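You operate a simulated robot arm through the tools that you are given. There is no shell and no other tool.

You are at the controls of a simulated robot arm. One attempt, no reset.

Task
Prime the doser, then give the red vial 2 shots of pink reagent and put it back.
Fine: prime with one shot into the drip cup and no more; swing the spout back over it; same well as before.
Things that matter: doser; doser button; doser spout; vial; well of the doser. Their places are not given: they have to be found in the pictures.

The check looks at the end state, three seconds after you hand in, the way a careful person would. Anything else that was tipped, shoved, dropped, spilled or broken makes it a failure.

Robot
A 7-joint arm with a two-finger parallel gripper, fixed in place. Base frame: the origin is on the floor under the middle of its stand, x ahead of it, y to its left, z up. Lengths are in mm, angles in degrees, forces in N, time in s.
It reaches about 1058 mm from its shoulder. Its first joint turns from -166.0 to 166.0 degrees. Payload 4.4 kg.
Tool frame: the origin (TCP) lies between the finger pads and is the grasp point; the fingertips stand 23 mm ahead of it; z points along the fingers, y is the line along which they close. Largest opening 94 mm; finger width 38, thickness 10; the body of the gripper, 54 by 96 mm, starts 39 mm behind the TCP.
Orientation is told as [roll, pitch, yaw] about the base's x, y, z axes, in that order, counted from this pose: with the fingers straight down and closing along the base's y, the tool's x points along the base's -x, its y along +y and its z along -z.

Tools
- The arm moves only by the tool send_rows. Its argument "motion" is a list of rows, each an object of numbers (a shift or turn left out is 0, a gripper value left out holds the last): "tx", "ty", "tz": the shift along the tool's x, y, z in mm; "rx", "ry", "rz": the turn, a rotation vector about the tool's x, y, z in degrees; "fingers": the closure, from 0 (fully open) to 1 (shut). In form: [{"tx": .., "ty": .., "tz": .., "rx": .., "ry": .., "rz": .., "fingers": ..}, ...]. A call has 1 to 20 rows; each row is the pose to reach, as a shift and turn from the pose commanded when the call began, along the tool's axes at that moment. Each row takes 0.2 s and may step no farther than 50 mm and 8.6 degrees from the row before; otherwise, or with a gripper value out of range, the whole call is refused. A pose out of reach is approached as far as the arm can. The call stops where the force on the tool passes 40 N (or 10 N more than at its start, if that is more) or the arm is blocked; 0.2 s more then pass. The fingers move at their own pace (about 108 mm/s each) and stop on an object; they squeeze with about 22 N. The grip force told is the motor's: it shows also when the fingers shut on nothing. Time passes only in rows, and 0.2 s behind the last, so rows that repeat a pose let the fingers close. It gives the time, the measured TCP pose, the force on the tool (base axes), the opening and the grip force at its end, in the units of the frame above (readings bear some noise), with the torque about the TCP (base axes, N m) and any sound that the robot's microphone picked up.
- Cameras (640 x 400 px; columns grow to the right, rows downward): "scene" is fixed at [399.6, -648.8, 1574.4]; the picture's right is [0.96, 0.29, 0.00], its down [0.29, -0.94, -0.20] and it looks along [-0.06, 0.19, -0.98] (base axes); focal length 258 px, centre (320, 200). "wrist" rides on the gripper at [86, 16, -75] in the tool frame; the picture's right is [-0.18, 0.98, 0.00], its down [-0.58, -0.11, -0.81] and it looks along [-0.79, -0.15, 0.59] (tool axes); focal length 243 px, centre (320, 200).
- snapshot(camera): a new picture of that camera. It takes no simulated time.
- pixel_to_xyz(camera, pixels): for up to 12 pixels [column, row] of the newest picture of that camera ("zoom" is the newest enlarged one), the place [x, y, z] in the base frame of the surface seen there, good to about 2 mm. It takes no simulated time.
- close_up(camera, box): a new picture of the part [left, top, right, bottom] of that camera's present view, enlarged. It takes no simulated time.
- close_job(): hands the job in; it is judged then, once.

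Leave the gripper open and the arm clear of the work at the hand-in unless told otherwise.

The tools are called after "Call:" by a JSON object that holds its "name" and its "arguments". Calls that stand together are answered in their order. send_rows: Moves the arm, as the interface text tells. Its arguments: {"type":"object","properties":{"motion":{"type":"array"}},"required":["motion"]} The other tools are called the same way: snapshot (camera) takes a picture; pixel_to_xyz (camera, pixels) gives the place of the surface under pixels of a picture; close_up (camera, box) takes an enlarged picture of a part of a camera's view; close_job () hands the job in.

At the start:

```text
time: 0.0
eef_pos: [189.7, -467.8, 1216.0]
ee_rot: [0.0, -0.1, 0.0]
wrist_force: [-0.5, -0.7, -1.0]
wrist_torque: [0.03, -0.02, 0.0]
width: 94.0
gripper_force: 0.1
```

scene: 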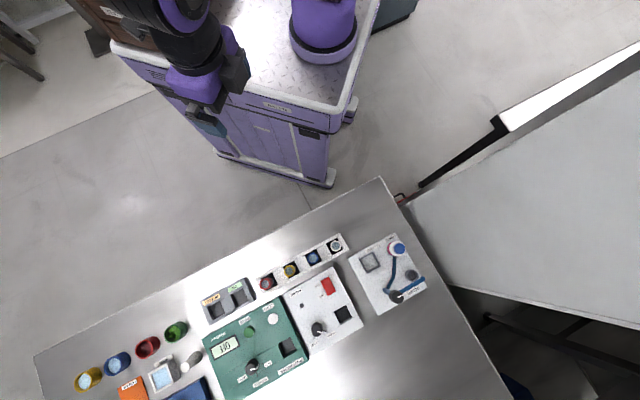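
wrist: 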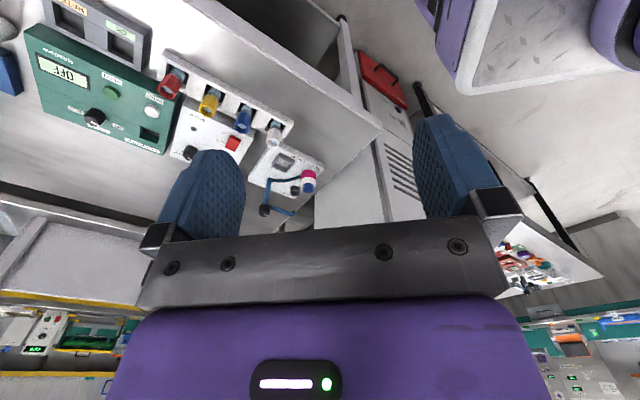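

I see a table with a rack of vials (around scene px 300,265), a white-topped device with a blue hose at (390,272), which is likely the doser. I'll take close-ups of these.

Call:
{"name": "close_up", "arguments": {"camera": "scene", "box": [340, 220, 440, 320]}}

Call:
{"name": "close_up", "arguments": {"camera": "scene", "box": [190, 225, 360, 331]}}

Call:
{"name": "close_up", "arguments": {"camera": "wrist", "box": [150, 50, 350, 220]}}

Call:
{"name": "close_up", "arguments": {"camera": "scene", "box": [40, 300, 240, 400]}}

```text
4.00 times, centred on (390, 270) of scene
```

zoom: 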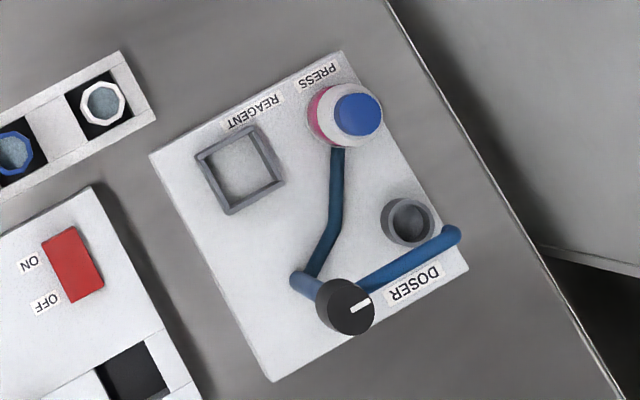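

```text
3.76 times, centred on (275, 278) of scene
```

zoom: 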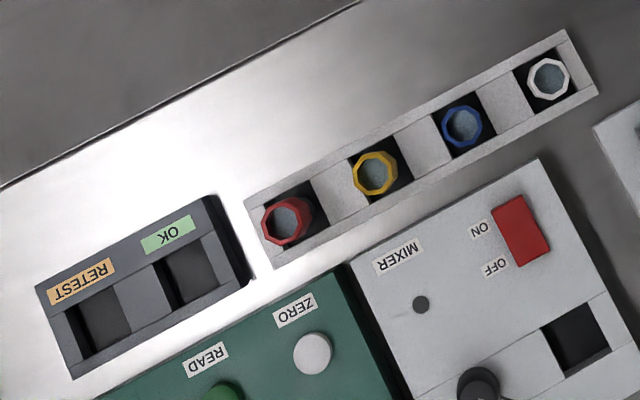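

```text
2.35 times, centred on (250, 135) of wrist
```

zoom: 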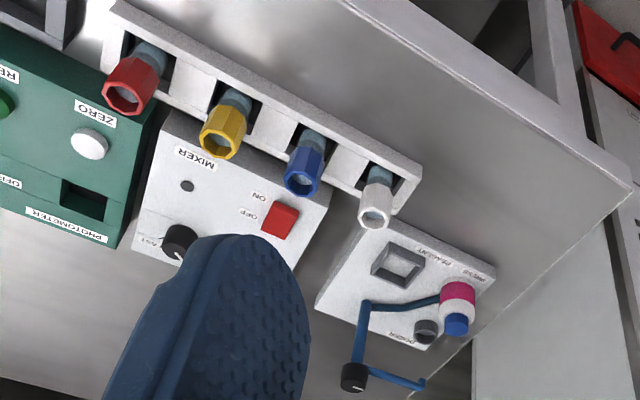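

```text
3.20 times, centred on (140, 350) of scene
```

zoom: 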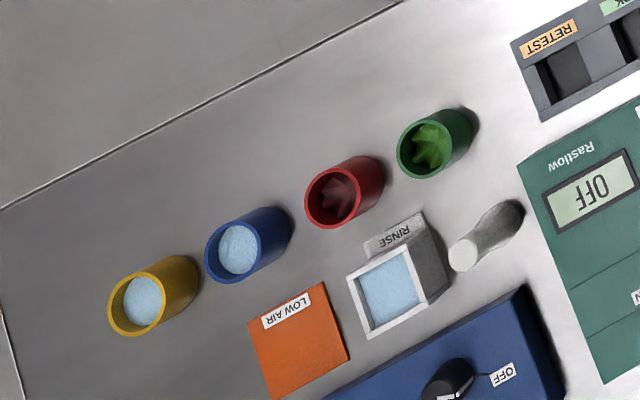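

The doser has a square well (REAGENT) frame, a bottle with pink reagent and a blue press button, a black knob post with a swinging spout, and a drip cup. I'll re-take the doser close-up and measure points.

Call:
{"name": "close_up", "arguments": {"camera": "scene", "box": [340, 220, 440, 320]}}

Call:
{"name": "pixel_to_xyz", "arguments": {"camera": "zoom", "pixels": [[240, 175], [358, 115], [320, 125], [408, 222], [428, 215], [450, 234], [408, 258], [346, 305], [330, 180], [305, 285], [410, 148], [270, 375]]}}

Call:
{"name": "pixel_to_xyz", "arguments": {"camera": "zoom", "pixels": [[202, 160], [253, 130], [280, 180], [230, 210], [152, 155], [342, 53], [467, 268], [395, 222], [330, 290], [365, 320], [380, 276], [440, 245]]}}

```text
4.00 times, centred on (390, 270) of scene
```

zoom: 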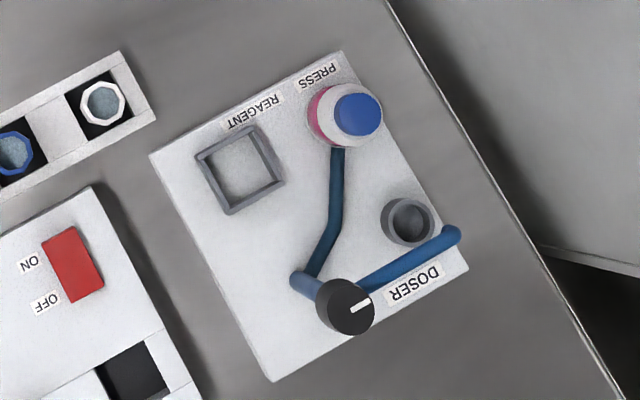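

```text
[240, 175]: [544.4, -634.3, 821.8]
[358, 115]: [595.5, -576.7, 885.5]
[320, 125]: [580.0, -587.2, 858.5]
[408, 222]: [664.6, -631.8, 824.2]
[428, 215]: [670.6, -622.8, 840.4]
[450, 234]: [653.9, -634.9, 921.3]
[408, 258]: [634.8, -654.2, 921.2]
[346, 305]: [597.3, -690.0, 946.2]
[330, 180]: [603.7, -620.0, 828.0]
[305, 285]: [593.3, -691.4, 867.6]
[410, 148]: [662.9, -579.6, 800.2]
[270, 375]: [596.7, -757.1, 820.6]
```

```text
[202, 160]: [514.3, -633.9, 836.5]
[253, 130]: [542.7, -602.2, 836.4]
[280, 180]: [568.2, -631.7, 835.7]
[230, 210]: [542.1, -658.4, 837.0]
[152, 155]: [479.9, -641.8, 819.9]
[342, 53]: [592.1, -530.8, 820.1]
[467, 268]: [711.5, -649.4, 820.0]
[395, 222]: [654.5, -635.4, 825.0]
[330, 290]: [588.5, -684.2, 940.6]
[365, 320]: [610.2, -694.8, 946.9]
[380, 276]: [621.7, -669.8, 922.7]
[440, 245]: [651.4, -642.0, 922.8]
```

The spout tip (≈657,-634) is currently above the drip cup; the well is at ≈(542,-631), knob post ≈(597,-690). Now I measure the vial rack.

Call:
{"name": "close_up", "arguments": {"camera": "scene", "box": [250, 225, 350, 300]}}

```text
5.33 times, centred on (300, 262) of scene
```

zoom: 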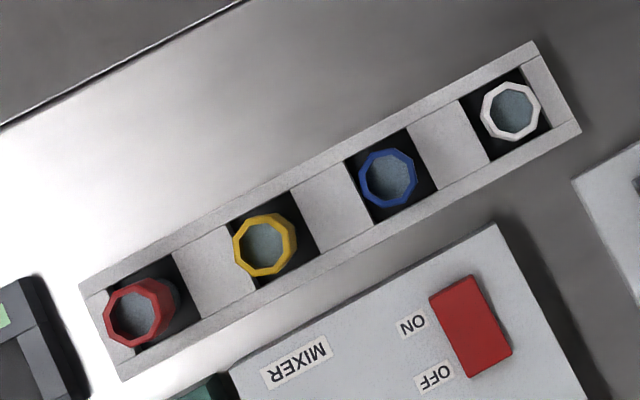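

The red vial (zoom px 135,315) stands in the rack's left slot. Measuring rims, slots, and rack corners.

Call:
{"name": "pixel_to_xyz", "arguments": {"camera": "zoom", "pixels": [[108, 318], [155, 310], [130, 283], [133, 343], [133, 315], [178, 295], [240, 245], [290, 245], [263, 243], [365, 180], [412, 175], [388, 178]]}}

Call:
{"name": "pixel_to_xyz", "arguments": {"camera": "zoom", "pixels": [[85, 285], [122, 372], [535, 45], [575, 128], [200, 280], [170, 258], [200, 315], [300, 195], [487, 112], [535, 110], [512, 110], [300, 245]]}}

Call:
{"name": "pixel_to_xyz", "arguments": {"camera": "zoom", "pixels": [[170, 275], [185, 310], [165, 335], [118, 340], [145, 285], [115, 295], [147, 340], [165, 300], [172, 310], [400, 150], [60, 250], [320, 270]]}}

```text
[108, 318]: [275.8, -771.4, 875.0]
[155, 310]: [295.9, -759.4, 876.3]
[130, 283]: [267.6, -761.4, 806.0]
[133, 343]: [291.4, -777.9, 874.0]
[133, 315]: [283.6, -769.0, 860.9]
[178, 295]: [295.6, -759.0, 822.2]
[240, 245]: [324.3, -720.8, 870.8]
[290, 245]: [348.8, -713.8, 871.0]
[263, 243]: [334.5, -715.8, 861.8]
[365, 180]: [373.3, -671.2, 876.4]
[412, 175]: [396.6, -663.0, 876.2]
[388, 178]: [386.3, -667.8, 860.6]
```

```text
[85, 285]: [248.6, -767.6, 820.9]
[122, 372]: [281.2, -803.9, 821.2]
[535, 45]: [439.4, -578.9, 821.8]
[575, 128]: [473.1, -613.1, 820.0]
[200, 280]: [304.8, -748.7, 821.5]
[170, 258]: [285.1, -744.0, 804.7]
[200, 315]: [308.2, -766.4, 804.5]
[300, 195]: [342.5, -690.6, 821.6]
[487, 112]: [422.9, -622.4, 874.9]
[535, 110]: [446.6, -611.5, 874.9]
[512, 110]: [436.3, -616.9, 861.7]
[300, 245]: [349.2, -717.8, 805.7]
```

```text
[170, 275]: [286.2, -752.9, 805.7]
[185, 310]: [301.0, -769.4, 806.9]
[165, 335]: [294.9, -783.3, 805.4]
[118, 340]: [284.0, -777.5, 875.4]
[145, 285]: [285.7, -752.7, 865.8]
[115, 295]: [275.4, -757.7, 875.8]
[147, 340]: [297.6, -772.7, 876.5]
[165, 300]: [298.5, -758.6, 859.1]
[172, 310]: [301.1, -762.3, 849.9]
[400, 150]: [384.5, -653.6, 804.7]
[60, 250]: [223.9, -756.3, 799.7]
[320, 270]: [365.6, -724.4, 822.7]
```

Rack axis runs at 45° in base; red vial centre ≈(286,-766), rim z≈875, slot floor ≈805. Now a tighter look at the button, knob, and spout to refine.

Call:
{"name": "close_up", "arguments": {"camera": "scene", "box": [380, 230, 420, 255]}}

Call:
{"name": "pixel_to_xyz", "arguments": {"camera": "zoom", "pixels": [[240, 190], [290, 190], [340, 190], [290, 140], [290, 240], [200, 200], [150, 200], [110, 200], [230, 250], [200, 280], [260, 120], [320, 260]]}}

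Call:
{"name": "close_up", "arguments": {"camera": "scene", "box": [405, 262, 465, 307]}}

```text
16.00 times, centred on (400, 242) of scene
```

zoom: 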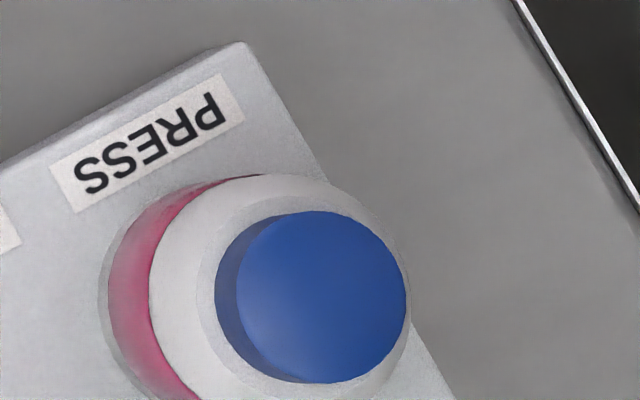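

```text
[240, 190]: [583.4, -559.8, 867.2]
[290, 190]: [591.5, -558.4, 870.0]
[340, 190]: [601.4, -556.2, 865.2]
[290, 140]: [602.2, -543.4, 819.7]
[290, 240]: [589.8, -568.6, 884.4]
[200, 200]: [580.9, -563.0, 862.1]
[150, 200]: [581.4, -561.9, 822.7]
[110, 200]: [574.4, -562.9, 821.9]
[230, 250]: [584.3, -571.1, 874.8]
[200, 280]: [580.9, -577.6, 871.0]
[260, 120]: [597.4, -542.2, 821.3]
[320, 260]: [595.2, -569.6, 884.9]
```

```text
8.89 times, centred on (435, 284) of scene
```

zoom: 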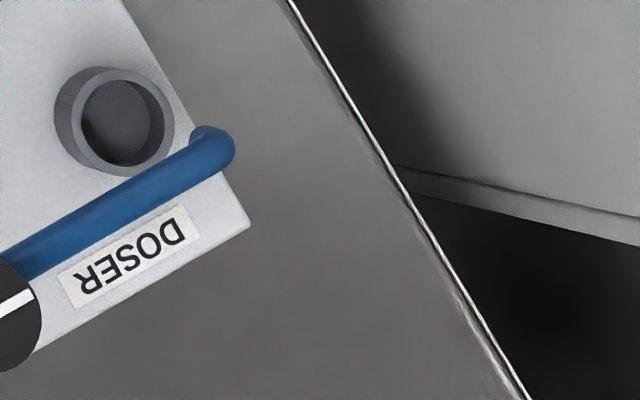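

Button top centre ≈(596,-577,885), about 28 mm wide. I'll move above it (TCP z≈1000) with fingers shut and yaw +45° so the tool lines up with the doser and rack axes.

Call:
{"name": "send_rows", "arguments": {"motion": [{"tx": -29, "ty": -7.8, "tz": 15.4, "rz": -3.2, "fingers": 1}, {"tx": -58, "ty": -15.6, "tz": 30.9, "rz": -6.4}, {"tx": -87, "ty": -23.4, "tz": 46.3, "rz": -9.6}, {"tx": -116, "ty": -31.1, "tz": 61.7, "rz": -12.9}, {"tx": -145, "ty": -38.9, "tz": 77.1, "rz": -16.1}, {"tx": -174, "ty": -46.7, "tz": 92.6, "rz": -19.3}, {"tx": -203, "ty": -54.5, "tz": 108, "rz": -22.5}, {"tx": -232, "ty": -62.3, "tz": 123.4, "rz": -25.7}, {"tx": -261, "ty": -70.1, "tz": 138.9, "rz": -28.9}, {"tx": -290, "ty": -77.9, "tz": 154.3, "rz": -32.1}, {"tx": -319, "ty": -85.6, "tz": 169.7, "rz": -35.4}, {"tx": -348, "ty": -93.4, "tz": 185.1, "rz": -38.6}, {"tx": -377, "ty": -101.2, "tz": 200.6, "rz": -41.8}, {"tx": -406, "ty": -109, "tz": 216, "rz": -45}, {"tx": -406, "ty": -109, "tz": 216, "rz": -45}]}}

Call:
{"name": "snapshot", "arguments": {"camera": "wrist"}}

Call:
{"name": "snapshot", "arguments": {"camera": "scene"}}

```text
time: 3.2
eef_pos: [597.3, -576.0, 1000.7]
ee_rot: [0.0, 0.1, 45.0]
wrist_force: [0.2, -0.5, -0.2]
wrist_torque: [-0.06, -0.01, 0.02]
width: 0.0
gripper_force: 21.8
```

```text
taken
```

wrist: 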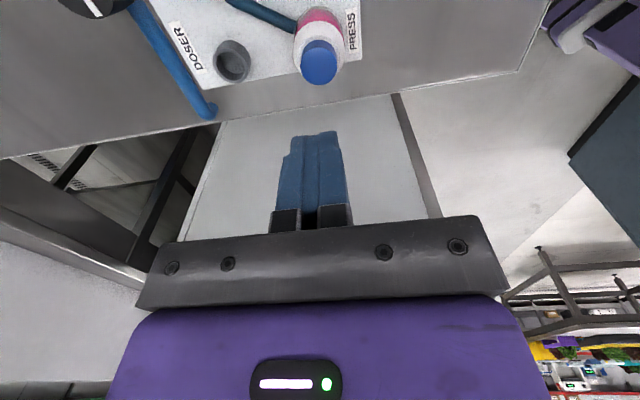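

```text
taken
```

scene: 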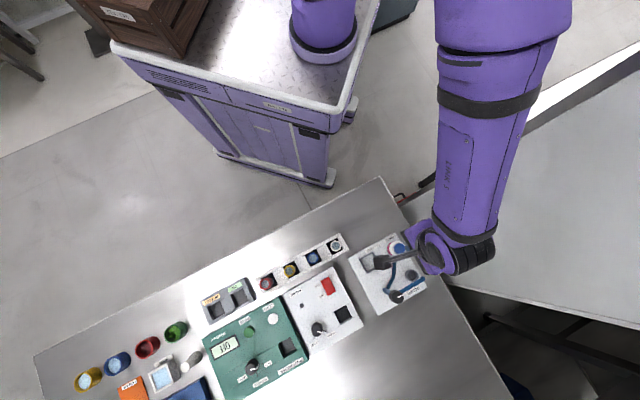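

I'm above the button. From the wrist view I'll measure the button (px 319,62), spout tip (205,110), cup (232,60).

Call:
{"name": "pixel_to_xyz", "arguments": {"camera": "wrist", "pixels": [[319, 60], [305, 62], [334, 62], [319, 44], [319, 80], [232, 60], [232, 46], [218, 57], [247, 57], [208, 110], [200, 100], [180, 65]]}}

Call:
{"name": "close_up", "arguments": {"camera": "wrist", "box": [140, 0, 380, 150]}}

```text
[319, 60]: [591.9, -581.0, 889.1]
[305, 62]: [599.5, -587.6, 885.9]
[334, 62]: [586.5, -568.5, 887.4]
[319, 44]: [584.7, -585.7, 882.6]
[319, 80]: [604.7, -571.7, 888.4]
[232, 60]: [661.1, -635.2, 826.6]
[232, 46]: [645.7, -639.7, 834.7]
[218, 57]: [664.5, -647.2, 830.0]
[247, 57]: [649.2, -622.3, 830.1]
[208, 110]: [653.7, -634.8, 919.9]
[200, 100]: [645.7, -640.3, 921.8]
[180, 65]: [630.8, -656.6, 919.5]
```

```text
2.67 times, centred on (260, 75) of wrist
```

zoom: 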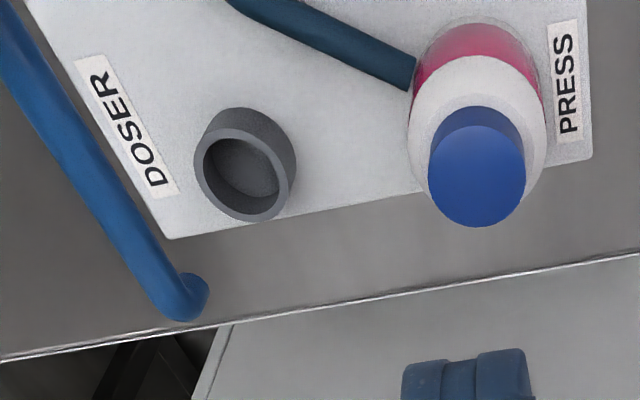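

Button centre ≈(594.5,-578,887). I'll nudge 2 mm along tool x and descend to ~6 mm above the button.

Call:
{"name": "send_rows", "arguments": {"motion": [{"tx": 2, "tz": 25}, {"tx": 2, "tz": 50}, {"tx": 2, "tz": 70}, {"tx": 2, "tz": 80}, {"tx": 2, "tz": 85}, {"tx": 2, "tz": 85}]}}

Call:
{"name": "snapshot", "arguments": {"camera": "wrist"}}

```text
time: 4.6
eef_pos: [595.1, -577.3, 914.8]
ee_rot: [0.0, 0.0, 45.1]
wrist_force: [0.6, 0.4, -0.5]
wrist_torque: [-0.02, -0.02, 0.02]
width: 0.1
gripper_force: 21.9
```

```text
taken
```

wrist: 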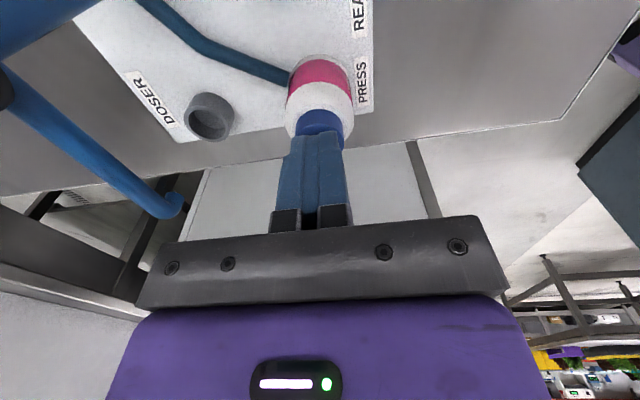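

Fingertips at ~892, about 5 mm above the button and centred. Now press gently: first down 8 mm in small steps and read force and sound.

Call:
{"name": "send_rows", "arguments": {"motion": [{"tz": 3}, {"tz": 5}, {"tz": 7}, {"tz": 8}]}}

```text
time: 5.6
eef_pos: [596.0, -577.2, 908.3]
ee_rot: [-0.1, 0.0, 45.1]
wrist_force: [-1.2, 0.5, 1.2]
wrist_torque: [-0.01, 0.0, -0.02]
width: 0.0
gripper_force: 22.0
```

Just at contact (force ~1 N, no sound). Going down 2 mm more.

Call:
{"name": "send_rows", "arguments": {"motion": [{"tz": 1}, {"tz": 2}]}}

```text
time: 6.2
eef_pos: [594.9, -578.2, 905.9]
ee_rot: [0.0, 0.0, 45.1]
wrist_force: [-0.4, -0.8, 1.8]
wrist_torque: [-0.04, -0.01, -0.02]
width: 0.1
gripper_force: 22.2
```

Force 1.8 N, still no sound. Continuing 2 mm more.

Call:
{"name": "send_rows", "arguments": {"motion": [{"tz": 1}, {"tz": 2}]}}

```text
time: 6.8
eef_pos: [595.4, -577.6, 902.9]
ee_rot: [0.0, 0.0, 45.0]
wrist_force: [2.6, 0.6, 4.1]
wrist_torque: [0.0, -0.04, -0.01]
width: 0.0
gripper_force: 21.9
heard: click
```

A click was heard. Before releasing, I'll check the wrist and scene views for pink in the drip cup.

Call:
{"name": "close_up", "arguments": {"camera": "wrist", "box": [80, 60, 360, 235]}}

Call:
{"name": "close_up", "arguments": {"camera": "scene", "box": [370, 240, 450, 290]}}

```text
2.29 times, centred on (220, 148) of wrist
```

zoom: 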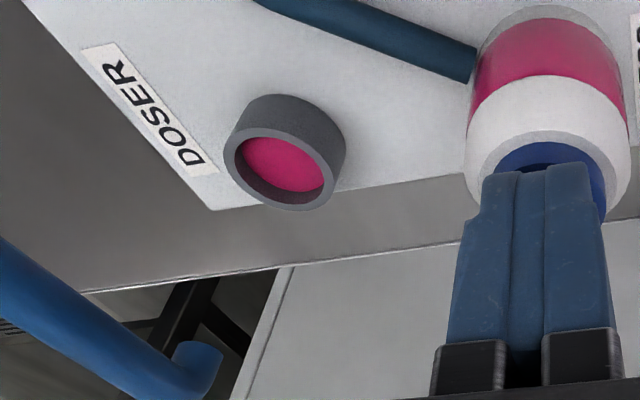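

```text
8.00 times, centred on (410, 265) of scene
```

zoom: 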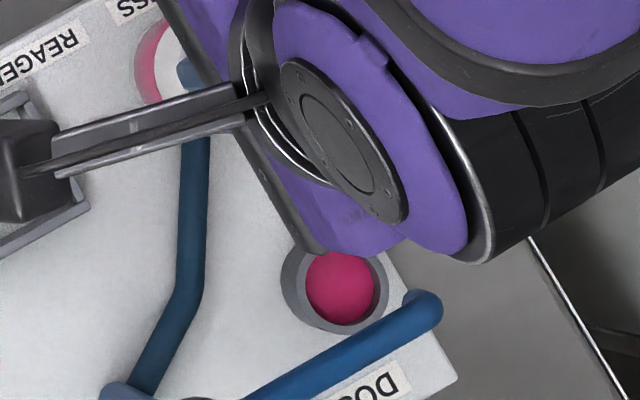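

The drip cup is now pink: one shot of priming done. Lift straight up off the button.

Call:
{"name": "send_rows", "arguments": {"motion": [{"tz": -15}, {"tz": -40}, {"tz": -70}, {"tz": -100}, {"tz": -100}]}}

Call:
{"name": "close_up", "arguments": {"camera": "wrist", "box": [60, 0, 380, 200]}}

```text
time: 8.0
eef_pos: [596.6, -575.8, 1003.2]
ee_rot: [0.0, 0.0, 45.0]
wrist_force: [-0.7, 0.7, -1.1]
wrist_torque: [-0.02, 0.0, -0.01]
width: 0.0
gripper_force: 22.2
```

```text
2.00 times, centred on (220, 100) of wrist
```

zoom: 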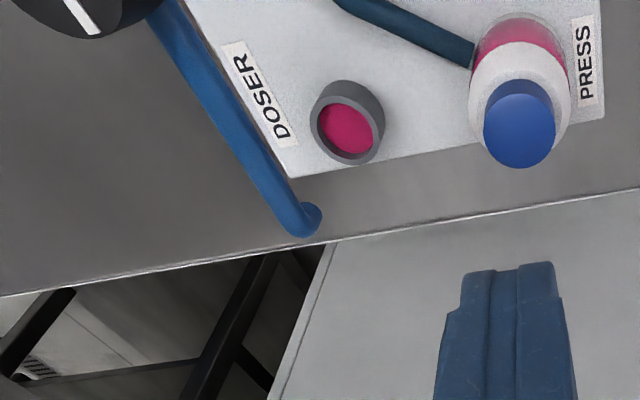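

Button is released. Now move to above the red vial at ≈(286,-766), keeping height, opening the fingers to ~60 mm.

Call:
{"name": "send_rows", "arguments": {"motion": [{"tx": 29.3, "ty": 7.1, "fingers": 0.36}, {"tx": 58.7, "ty": 14.2}, {"tx": 88, "ty": 21.3}, {"tx": 117.3, "ty": 28.4}, {"tx": 146.6, "ty": 35.5}, {"tx": 176, "ty": 42.7}, {"tx": 205.3, "ty": 49.8}, {"tx": 234.6, "ty": 56.9}, {"tx": 263.9, "ty": 64}, {"tx": 293.3, "ty": 71.1}, {"tx": 322.6, "ty": 78.2}, {"tx": 340, "ty": 82.4}, {"tx": 351.9, "ty": 85.3}, {"tx": 351.9, "ty": 85.3}]}}

Call:
{"name": "snapshot", "arguments": {"camera": "wrist"}}

Call:
{"name": "close_up", "arguments": {"camera": "scene", "box": [220, 220, 380, 320]}}

```text
time: 11.0
eef_pos: [285.8, -767.2, 1003.8]
ee_rot: [0.1, 0.0, 45.0]
wrist_force: [0.2, -0.4, 0.5]
wrist_torque: [-0.03, 0.01, 0.0]
width: 60.1
gripper_force: 0.1
```

```text
taken
```

wrist: 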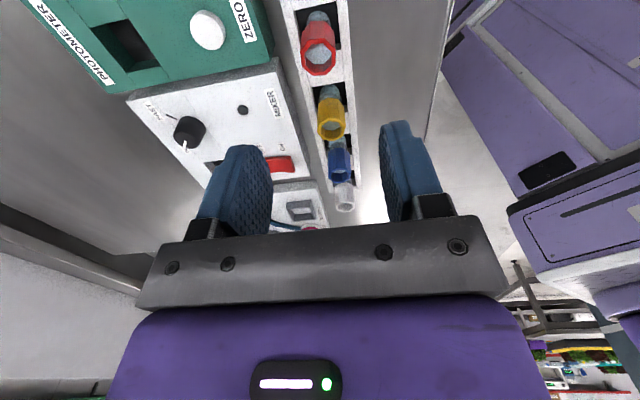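

```text
4.00 times, centred on (300, 270) of scene
```

zoom: 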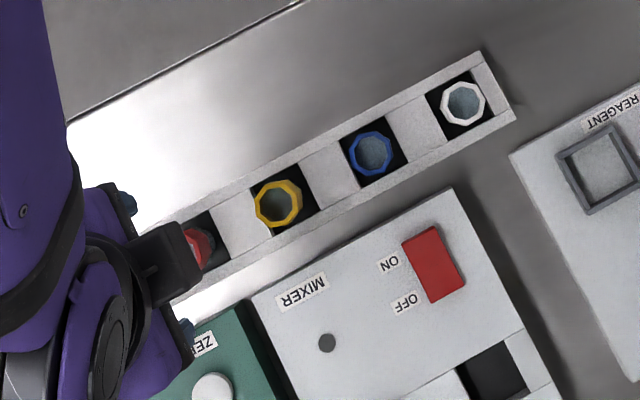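

Red vial visible in wrist view at (318,50). Take a close-up and measure its rim and slot precisely.

Call:
{"name": "close_up", "arguments": {"camera": "wrist", "box": [260, 0, 388, 80]}}

Call:
{"name": "pixel_to_xyz", "arguments": {"camera": "zoom", "pixels": [[225, 260], [355, 260], [290, 200], [290, 345], [245, 215], [335, 215], [240, 320], [345, 320], [290, 260], [290, 80], [380, 60], [210, 60]]}}

```text
5.00 times, centred on (324, 40) of wrist
```

zoom: 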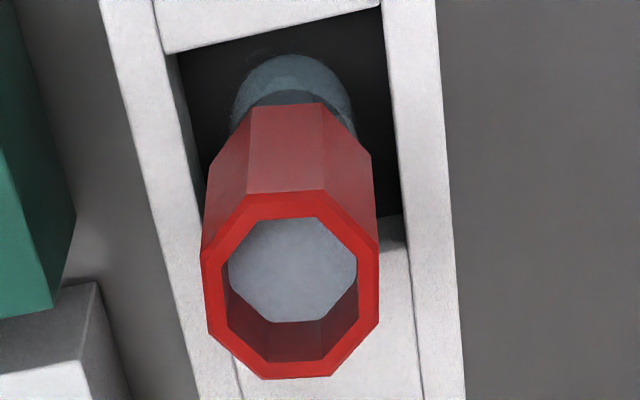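

```text
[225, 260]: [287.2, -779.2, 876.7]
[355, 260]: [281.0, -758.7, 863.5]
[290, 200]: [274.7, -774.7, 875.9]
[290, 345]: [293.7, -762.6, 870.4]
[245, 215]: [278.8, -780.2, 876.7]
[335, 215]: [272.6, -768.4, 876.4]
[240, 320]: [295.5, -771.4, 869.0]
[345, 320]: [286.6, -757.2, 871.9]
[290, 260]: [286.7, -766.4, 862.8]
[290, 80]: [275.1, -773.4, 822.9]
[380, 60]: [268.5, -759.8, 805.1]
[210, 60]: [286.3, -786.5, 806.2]
```

The collar is octagonal with flats left and right, suited to my closing line. Measuring rim surface points.

Call:
{"name": "pixel_to_xyz", "arguments": {"camera": "zoom", "pixels": [[214, 295], [369, 285], [283, 204], [299, 370], [235, 222], [345, 218], [240, 352], [350, 345], [290, 110], [290, 140], [290, 180], [265, 80]]}}

Call:
{"name": "pixel_to_xyz", "arguments": {"camera": "wrist", "pixels": [[330, 118], [340, 160], [344, 195], [300, 210], [243, 110], [187, 130], [208, 30], [220, 60], [130, 45], [320, 25], [280, 165], [297, 60]]}}

```text
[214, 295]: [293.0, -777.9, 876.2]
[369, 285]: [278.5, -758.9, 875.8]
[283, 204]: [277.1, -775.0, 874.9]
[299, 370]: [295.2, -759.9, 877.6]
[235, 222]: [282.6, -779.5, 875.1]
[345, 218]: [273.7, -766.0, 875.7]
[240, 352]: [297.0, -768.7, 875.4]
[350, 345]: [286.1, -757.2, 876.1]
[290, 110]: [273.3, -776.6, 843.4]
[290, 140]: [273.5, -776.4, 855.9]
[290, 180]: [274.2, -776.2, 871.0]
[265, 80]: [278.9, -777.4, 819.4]
```

```text
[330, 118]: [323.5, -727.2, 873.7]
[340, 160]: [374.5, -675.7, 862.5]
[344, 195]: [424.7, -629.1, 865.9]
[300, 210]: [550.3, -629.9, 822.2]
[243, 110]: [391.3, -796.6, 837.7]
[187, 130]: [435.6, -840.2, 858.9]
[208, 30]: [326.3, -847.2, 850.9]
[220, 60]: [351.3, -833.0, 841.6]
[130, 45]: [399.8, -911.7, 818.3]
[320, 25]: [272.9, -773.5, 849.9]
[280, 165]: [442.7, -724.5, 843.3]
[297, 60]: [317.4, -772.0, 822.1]
```

Rim centre ≈(285.5,-768), collar z 843–876. I'll check clearance to the photometer/mixer corners next to where a finger will go.

Call:
{"name": "close_up", "arguments": {"camera": "wrist", "box": [220, 0, 348, 80]}}

Call:
{"name": "pixel_to_xyz", "arguments": {"camera": "zoom", "pixels": [[265, 210], [245, 300], [200, 150], [285, 290], [230, 350], [250, 100], [200, 300], [320, 150], [345, 300], [280, 150], [180, 20], [230, 10]]}}

```text
5.00 times, centred on (284, 40) of wrist
```

zoom: 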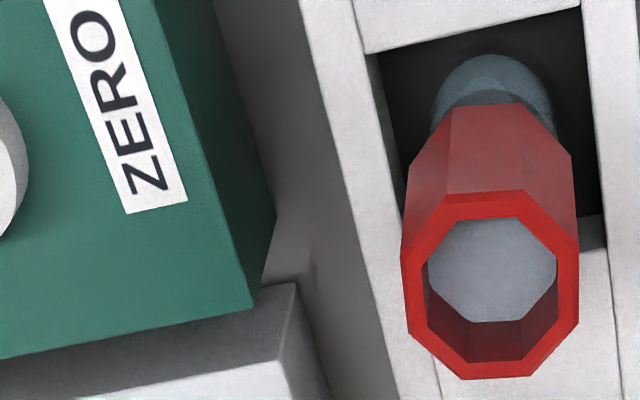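

```text
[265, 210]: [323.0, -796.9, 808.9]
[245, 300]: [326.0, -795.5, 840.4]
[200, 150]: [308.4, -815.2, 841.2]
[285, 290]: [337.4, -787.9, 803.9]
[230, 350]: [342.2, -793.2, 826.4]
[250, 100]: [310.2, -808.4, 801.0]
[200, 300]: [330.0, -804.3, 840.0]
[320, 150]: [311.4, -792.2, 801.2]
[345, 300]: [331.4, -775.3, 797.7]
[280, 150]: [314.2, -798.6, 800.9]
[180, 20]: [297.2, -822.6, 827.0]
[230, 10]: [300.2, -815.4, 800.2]
```

Photometer edge lies 48 mm from vial centre toward that finger, top z 841. I'll open only to 50 mm (outer 35 mm), and descend with TCP to z≈858.

Call:
{"name": "send_rows", "arguments": {"motion": [{"tx": 0.8, "ty": -0.3, "tz": 25, "fingers": 0.468}, {"tx": 0.8, "ty": -0.3, "tz": 50}, {"tx": 0.8, "ty": -0.3, "tz": 75}, {"tx": 0.8, "ty": -0.3, "tz": 95}, {"tx": 0.8, "ty": -0.3, "tz": 110}, {"tx": 0.8, "ty": -0.3, "tz": 110}]}}

Call:
{"name": "snapshot", "arguments": {"camera": "wrist"}}

```text
time: 12.4
eef_pos: [284.6, -766.1, 893.8]
ee_rot: [0.0, 0.0, 45.1]
wrist_force: [-0.2, -0.4, -0.2]
wrist_torque: [0.02, -0.01, -0.01]
width: 50.5
gripper_force: 0.0
```

```text
taken
```

wrist: 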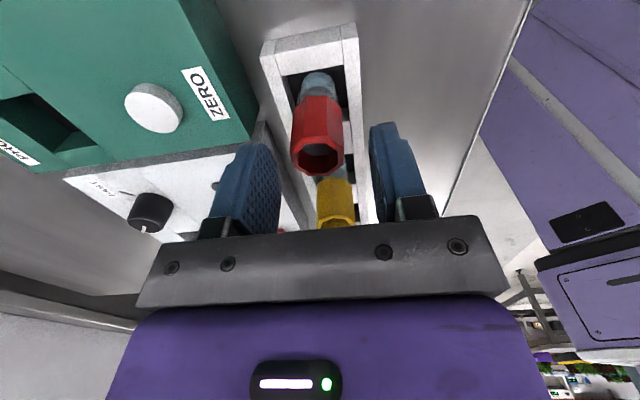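

The vial sits between the fingers and everything is clear. Descending the remaining 36 mm.

Call:
{"name": "send_rows", "arguments": {"motion": [{"tz": 10}, {"tz": 20}, {"tz": 29}, {"tz": 36}, {"tz": 36}]}}

Call:
{"name": "snapshot", "arguments": {"camera": "wrist"}}

```text
time: 13.6
eef_pos: [285.4, -767.5, 856.5]
ee_rot: [0.1, 0.0, 45.0]
wrist_force: [-0.7, 0.2, -0.7]
wrist_torque: [0.0, 0.01, 0.02]
width: 50.1
gripper_force: 0.0
```

```text
taken
```

wrist: 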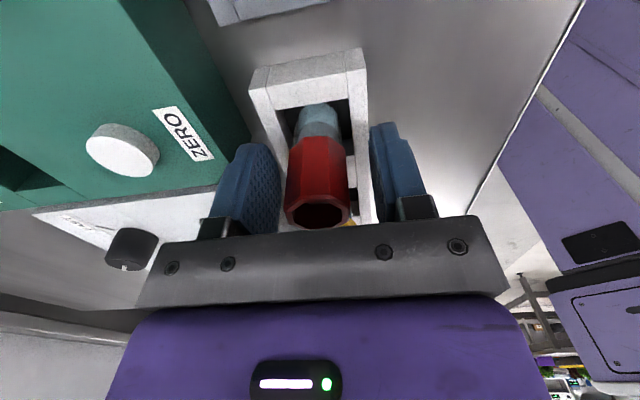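

The red collar is between the pads. Closing on it.

Call:
{"name": "send_rows", "arguments": {"motion": [{"fingers": 0.6}, {"fingers": 0.68}, {"fingers": 0.75}, {"fingers": 1}, {"fingers": 1}]}}

Call:
{"name": "snapshot", "arguments": {"camera": "wrist"}}

```text
time: 14.8
eef_pos: [285.5, -767.3, 855.7]
ee_rot: [0.0, 0.1, 45.0]
wrist_force: [0.3, 0.7, -0.6]
wrist_torque: [0.01, 0.04, -0.02]
width: 27.4
gripper_force: 22.3
```

```text
taken
```

wrist: 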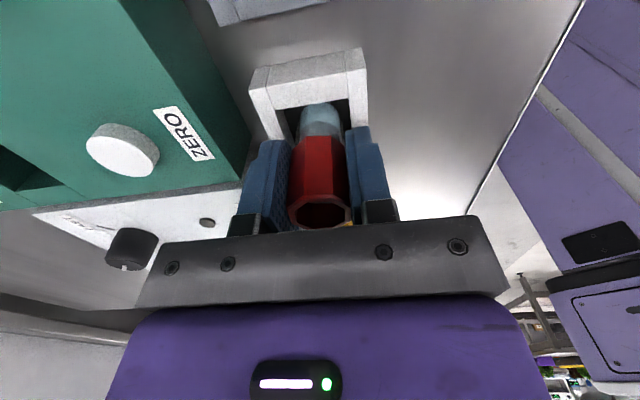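

Gripped at 27.4 mm width with vial seated (TCP z≈856). I'll lift straight up 125 mm smoothly.

Call:
{"name": "send_rows", "arguments": {"motion": [{"tz": -4}, {"tz": -12}, {"tz": -24}, {"tz": -40}, {"tz": -58}, {"tz": -76}, {"tz": -94}, {"tz": -108}, {"tz": -118}, {"tz": -124}, {"tz": -125}]}}

Call:
{"name": "snapshot", "arguments": {"camera": "wrist"}}

Call:
{"name": "close_up", "arguments": {"camera": "scene", "box": [220, 220, 380, 320]}}

```text
time: 17.2
eef_pos: [285.5, -765.2, 982.8]
ee_rot: [0.0, 0.1, 45.1]
wrist_force: [-0.1, -1.3, -0.9]
wrist_torque: [0.0, 0.02, -0.01]
width: 27.5
gripper_force: 22.0
```

```text
taken
```

wrist: 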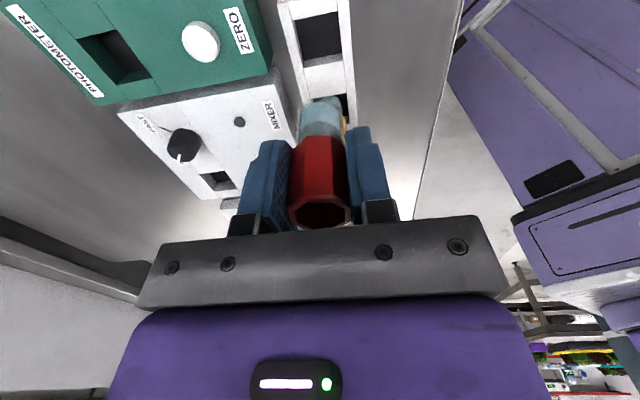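

```text
4.00 times, centred on (300, 270) of scene
```

zoom: 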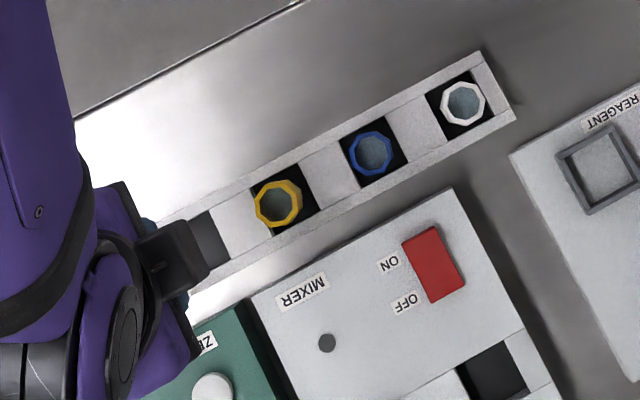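

Vial is lifted and upright, the slot is empty. Before moving, I measure the doser well more precisely in the scene camera.

Call:
{"name": "close_up", "arguments": {"camera": "scene", "box": [350, 245, 390, 270]}}

Call:
{"name": "pixel_to_xyz", "arguments": {"camera": "zoom", "pixels": [[155, 170], [330, 70], [470, 260], [290, 370], [240, 120], [400, 165], [380, 315], [220, 270], [300, 220], [250, 180], [350, 260], [320, 180]]}}

```text
16.00 times, centred on (370, 258) of scene
```

zoom: 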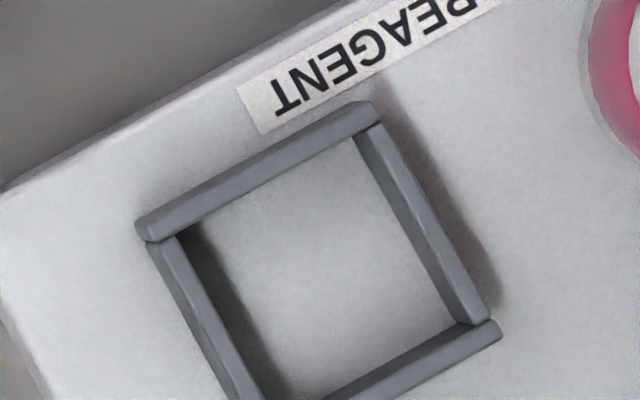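

```text
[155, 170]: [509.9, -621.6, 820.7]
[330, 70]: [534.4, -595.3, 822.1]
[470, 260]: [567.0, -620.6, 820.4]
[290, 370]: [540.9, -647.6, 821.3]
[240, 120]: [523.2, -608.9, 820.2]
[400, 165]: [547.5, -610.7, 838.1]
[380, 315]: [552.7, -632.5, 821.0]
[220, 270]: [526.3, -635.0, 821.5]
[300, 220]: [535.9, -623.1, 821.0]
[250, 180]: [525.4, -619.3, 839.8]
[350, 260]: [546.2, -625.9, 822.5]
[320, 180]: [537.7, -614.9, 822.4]
```

Call:
{"name": "close_up", "arguments": {"camera": "scene", "box": [352, 249, 392, 274]}}

```text
16.00 times, centred on (372, 262) of scene
```

zoom: 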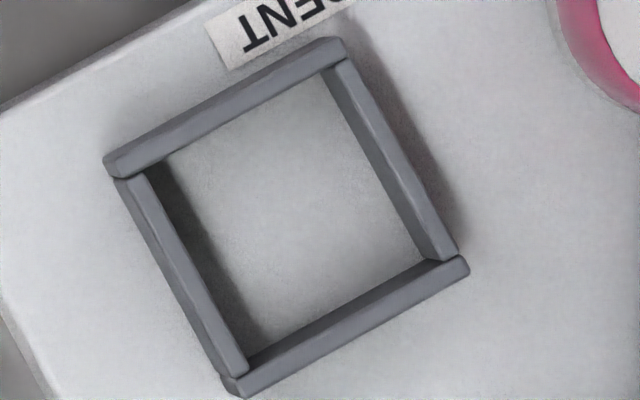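

The well frame is fully visible. Measuring the mid-points of the four rim bars and inner floor corners.

Call:
{"name": "pixel_to_xyz", "arguments": {"camera": "zoom", "pixels": [[225, 105], [395, 155], [355, 325], [182, 270], [290, 215], [175, 175], [325, 95], [425, 245], [255, 335], [112, 165], [340, 45], [465, 268]]}}

Call:
{"name": "pixel_to_xyz", "arguments": {"camera": "zoom", "pixels": [[225, 108], [230, 102], [393, 160], [390, 150], [360, 320], [345, 330], [185, 280], [180, 265], [240, 388], [290, 85], [290, 355], [420, 215]]}}

```text
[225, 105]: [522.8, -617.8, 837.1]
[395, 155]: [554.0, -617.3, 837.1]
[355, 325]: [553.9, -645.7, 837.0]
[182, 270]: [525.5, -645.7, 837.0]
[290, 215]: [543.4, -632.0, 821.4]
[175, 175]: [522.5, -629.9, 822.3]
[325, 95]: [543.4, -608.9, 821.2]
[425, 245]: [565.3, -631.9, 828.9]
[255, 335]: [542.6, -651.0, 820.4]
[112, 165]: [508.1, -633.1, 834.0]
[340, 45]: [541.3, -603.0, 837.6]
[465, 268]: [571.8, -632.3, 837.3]
```

```text
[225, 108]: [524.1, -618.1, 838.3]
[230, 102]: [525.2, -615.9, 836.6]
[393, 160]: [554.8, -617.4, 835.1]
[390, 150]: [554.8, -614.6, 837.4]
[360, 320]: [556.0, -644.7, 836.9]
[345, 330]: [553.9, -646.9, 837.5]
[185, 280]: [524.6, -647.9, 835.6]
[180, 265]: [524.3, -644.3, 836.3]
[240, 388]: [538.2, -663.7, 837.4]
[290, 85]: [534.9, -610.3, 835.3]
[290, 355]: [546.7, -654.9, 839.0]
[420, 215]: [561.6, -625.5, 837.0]
```

Well centre ≈(540,-632), inner opening ~36 mm, floor z≈821. Moving the vial at height, smoothly, to above the well.

Call:
{"name": "send_rows", "arguments": {"motion": [{"tx": -8.3, "ty": -2.5}, {"tx": -22, "ty": -6.8}, {"tx": -41.3, "ty": -12.7}, {"tx": -63.3, "ty": -19.5}, {"tx": -85.3, "ty": -26.3}, {"tx": -107.3, "ty": -33.1}, {"tx": -129.3, "ty": -39.9}, {"tx": -151.3, "ty": -46.7}, {"tx": -173.3, "ty": -53.5}, {"tx": -195.3, "ty": -60.3}, {"tx": -217.3, "ty": -67.1}, {"tx": -236.6, "ty": -73}, {"tx": -253.1, "ty": -78.1}, {"tx": -264.1, "ty": -81.5}, {"tx": -272.3, "ty": -84.1}, {"tx": -275.1, "ty": -84.9}, {"tx": -275.1, "ty": -84.9}]}}

Call:
{"name": "snapshot", "arguments": {"camera": "wrist"}}

Call:
{"name": "snapshot", "arguments": {"camera": "scene"}}

```text
time: 20.8
eef_pos: [540.1, -632.5, 981.5]
ee_rot: [0.0, 0.0, 45.0]
wrist_force: [-0.4, 0.5, 0.4]
wrist_torque: [-0.03, 0.02, 0.01]
width: 27.3
gripper_force: 22.0
```

```text
taken
```

wrist: 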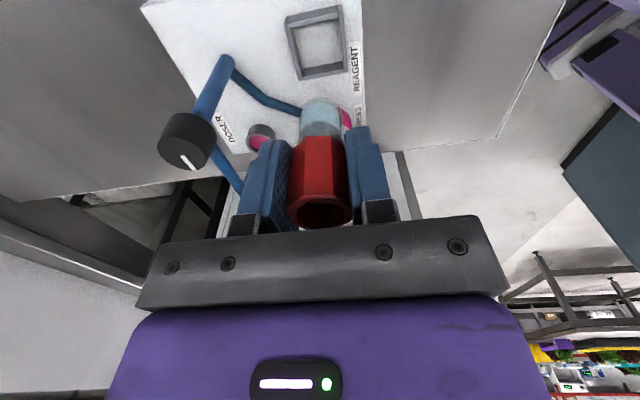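

```text
taken
```

scene: 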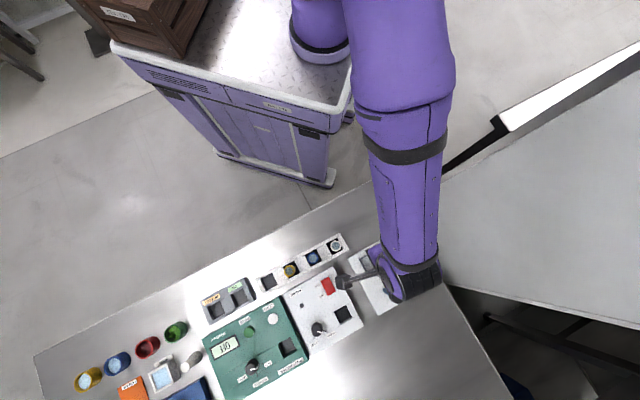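

Above the well. I verify the well frame and knob in the wrist view.

Call:
{"name": "close_up", "arguments": {"camera": "wrist", "box": [140, 0, 380, 150]}}

Call:
{"name": "pixel_to_xyz", "arguments": {"camera": "wrist", "pixels": [[287, 20], [340, 9], [345, 68], [302, 78], [291, 48], [344, 38], [312, 14], [323, 73], [187, 130], [187, 155], [165, 145], [208, 95]]}}

```text
2.67 times, centred on (260, 75) of wrist
```

zoom: 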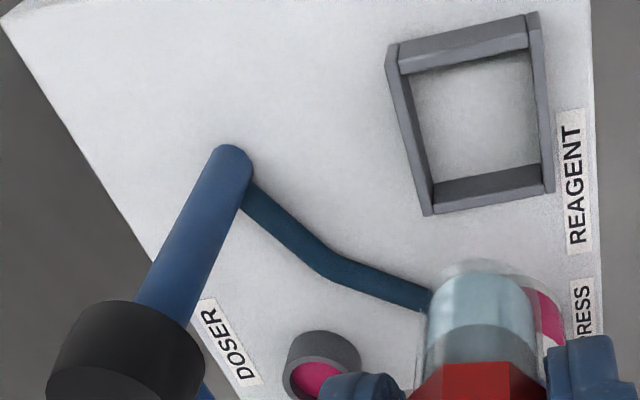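

```text
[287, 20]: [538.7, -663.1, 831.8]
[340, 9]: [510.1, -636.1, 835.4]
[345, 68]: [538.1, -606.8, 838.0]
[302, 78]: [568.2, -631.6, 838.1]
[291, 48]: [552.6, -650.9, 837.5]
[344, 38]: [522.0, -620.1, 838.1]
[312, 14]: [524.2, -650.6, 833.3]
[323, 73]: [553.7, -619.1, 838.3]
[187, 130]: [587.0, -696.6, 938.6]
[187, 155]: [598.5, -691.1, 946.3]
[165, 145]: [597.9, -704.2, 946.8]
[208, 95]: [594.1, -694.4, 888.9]
```

Well centre averaged ≈(539,-633.5). Small correction of 1.3 mm, then descend to just above the rim (TCP z≈893, vial bottom ≈842).

Call:
{"name": "send_rows", "arguments": {"motion": [{"tx": 1.3, "tz": 6}, {"tx": 1.3, "tz": 18}, {"tx": 1.3, "tz": 34}, {"tx": 1.3, "tz": 50}, {"tx": 1.3, "tz": 66}, {"tx": 1.3, "tz": 78}, {"tx": 1.3, "tz": 85}, {"tx": 1.3, "tz": 88}, {"tx": 1.3, "tz": 88}]}}

Call:
{"name": "snapshot", "arguments": {"camera": "wrist"}}

Call:
{"name": "close_up", "arguments": {"camera": "wrist", "box": [200, 20, 440, 170]}}

```text
time: 22.8
eef_pos: [540.3, -633.2, 894.0]
ee_rot: [0.0, -0.1, 45.0]
wrist_force: [0.9, -0.4, -1.1]
wrist_torque: [0.06, 0.01, -0.02]
width: 27.4
gripper_force: 22.2
```

```text
taken
```

wrist: 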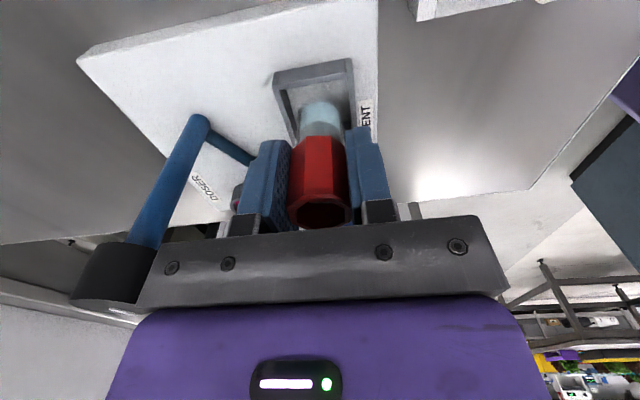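

```text
2.67 times, centred on (320, 95) of wrist
```

zoom: 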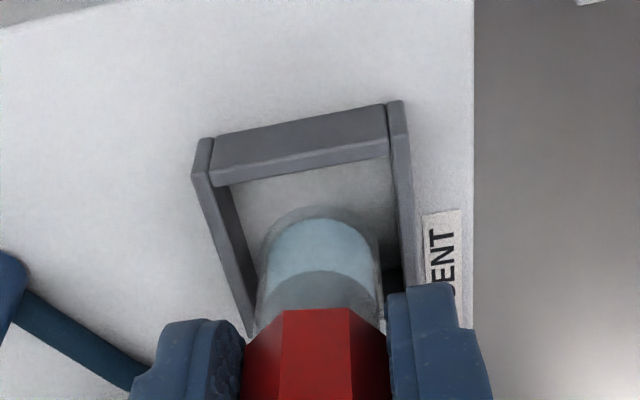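

Vial lines up between the left and right bars (centre ≈322 vs 320 in zoom). Descending slowly into the well.

Call:
{"name": "send_rows", "arguments": {"motion": [{"tz": 3}, {"tz": 6}, {"tz": 9}, {"tz": 12}, {"tz": 15}, {"tz": 17}, {"tz": 18}]}}

Call:
{"name": "close_up", "arguments": {"camera": "wrist", "box": [200, 20, 440, 170]}}

```text
time: 24.4
eef_pos: [539.2, -632.2, 876.8]
ee_rot: [0.1, 0.0, 45.1]
wrist_force: [-0.2, 0.2, -0.2]
wrist_torque: [0.0, 0.02, -0.02]
width: 27.0
gripper_force: 21.9
```

```text
2.67 times, centred on (320, 95) of wrist
```

zoom: 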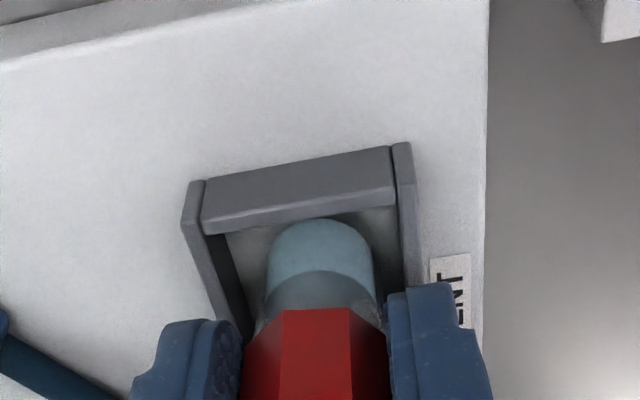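

The vial's base is inside the frame. Lowering in 1 mm steps until contact.

Call:
{"name": "send_rows", "arguments": {"motion": [{"tz": 1}, {"tz": 2}, {"tz": 3}]}}

```text
time: 25.2
eef_pos: [538.9, -633.4, 873.8]
ee_rot: [0.0, 0.0, 45.0]
wrist_force: [0.5, -0.3, 0.2]
wrist_torque: [-0.01, -0.03, -0.01]
width: 27.4
gripper_force: 21.8
```

Call:
{"name": "send_rows", "arguments": {"motion": [{"tz": 0.7}, {"tz": 1.4}, {"tz": 1.4}]}}

```text
time: 26.0
eef_pos: [538.6, -632.5, 872.6]
ee_rot: [-0.1, 0.0, 44.9]
wrist_force: [-0.3, 1.7, 13.4]
wrist_torque: [0.11, 0.05, -0.01]
width: 27.4
gripper_force: 21.6
```

Contact: 13 N at TCP z≈872.6, so the vial is seated. Ease off 0.6 mm and open to 50 mm.

Call:
{"name": "send_rows", "arguments": {"motion": [{"tz": -0.6}, {"tz": -0.6, "fingers": 0.65}, {"tz": -0.6, "fingers": 0.55}, {"tz": -0.6, "fingers": 0.468}, {"tz": -0.6, "fingers": 0.468}]}}

Call:
{"name": "snapshot", "arguments": {"camera": "wrist"}}

```text
time: 27.2
eef_pos: [538.9, -633.2, 872.7]
ee_rot: [0.0, 0.0, 45.1]
wrist_force: [0.4, 0.0, 0.3]
wrist_torque: [0.02, 0.0, 0.0]
width: 50.0
gripper_force: 0.1
```

```text
taken
```

wrist: 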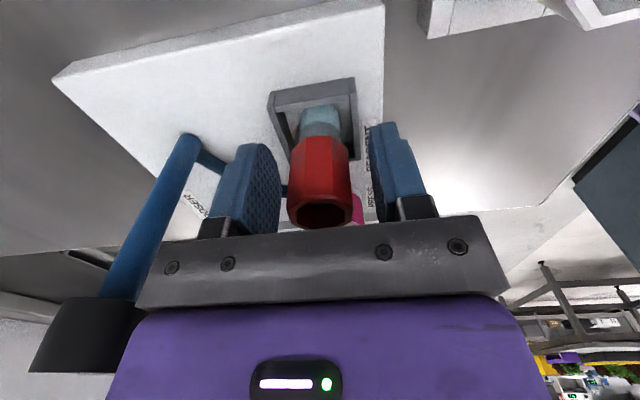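

Vial released and standing. Lift straight up ~130 mm.

Call:
{"name": "send_rows", "arguments": {"motion": [{"tz": -8}, {"tz": -20}, {"tz": -36}, {"tz": -56}, {"tz": -80}, {"tz": -105}, {"tz": -130}, {"tz": -130}]}}

Call:
{"name": "snapshot", "arguments": {"camera": "wrist"}}

```text
time: 29.0
eef_pos: [538.9, -632.8, 1002.5]
ee_rot: [0.0, 0.0, 45.1]
wrist_force: [0.2, 0.2, -1.0]
wrist_torque: [0.01, 0.0, -0.02]
width: 50.1
gripper_force: 0.0
```

```text
taken
```

wrist: 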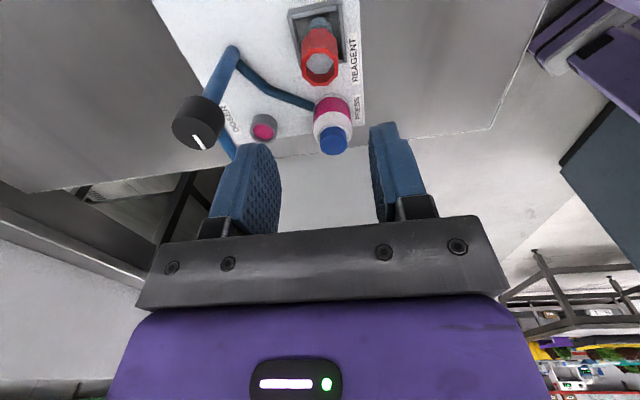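

Vial stands in the doser well. Now I measure the knob on the post (px 197,122).

Call:
{"name": "close_up", "arguments": {"camera": "wrist", "box": [160, 80, 256, 140]}}

Call:
{"name": "close_up", "arguments": {"camera": "scene", "box": [380, 280, 420, 305]}}

```text
6.67 times, centred on (208, 110) of wrist
```

zoom: 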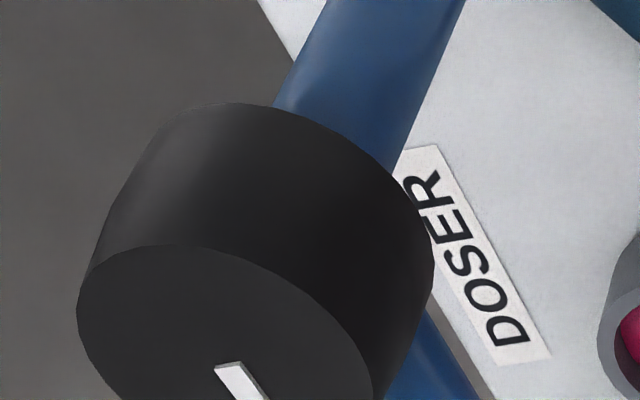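

```text
16.00 times, centred on (400, 292) of scene
```

zoom: 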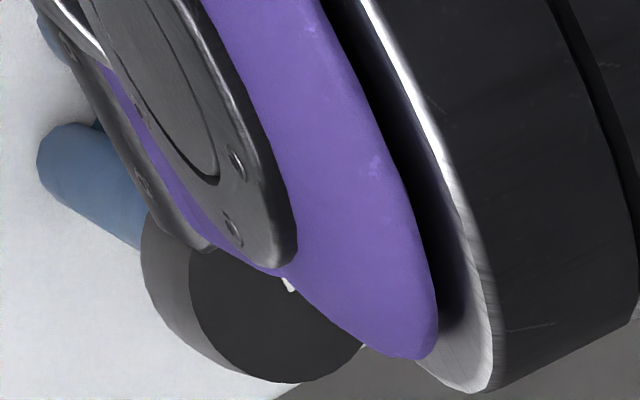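

Call:
{"name": "close_up", "arguments": {"camera": "wrist", "box": [160, 92, 256, 152]}}

Call:
{"name": "pixel_to_xyz", "arguments": {"camera": "zoom", "pixels": [[90, 220], [366, 330], [195, 175], [260, 378], [225, 275], [85, 260], [330, 370], [180, 95], [270, 40], [220, 35], [420, 200], [300, 60]]}}

```text
6.67 times, centred on (208, 122) of wrist
```

zoom: 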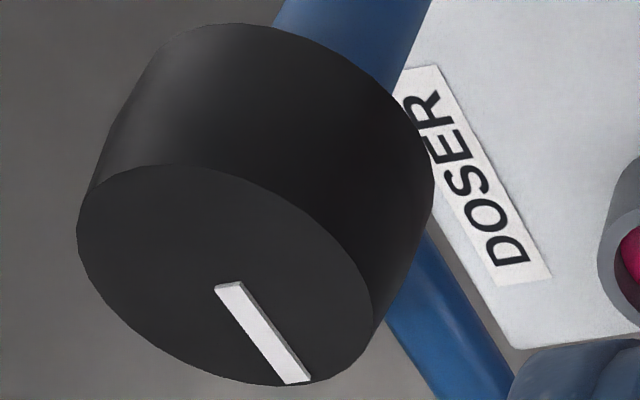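

```text
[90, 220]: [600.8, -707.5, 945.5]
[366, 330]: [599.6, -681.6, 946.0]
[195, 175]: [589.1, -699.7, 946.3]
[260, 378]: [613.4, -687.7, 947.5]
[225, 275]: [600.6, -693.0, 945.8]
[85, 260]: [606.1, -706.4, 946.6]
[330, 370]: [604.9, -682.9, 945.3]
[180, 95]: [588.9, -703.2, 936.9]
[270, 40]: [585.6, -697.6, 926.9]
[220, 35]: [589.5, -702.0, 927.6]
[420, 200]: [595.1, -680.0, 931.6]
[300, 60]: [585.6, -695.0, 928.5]
```

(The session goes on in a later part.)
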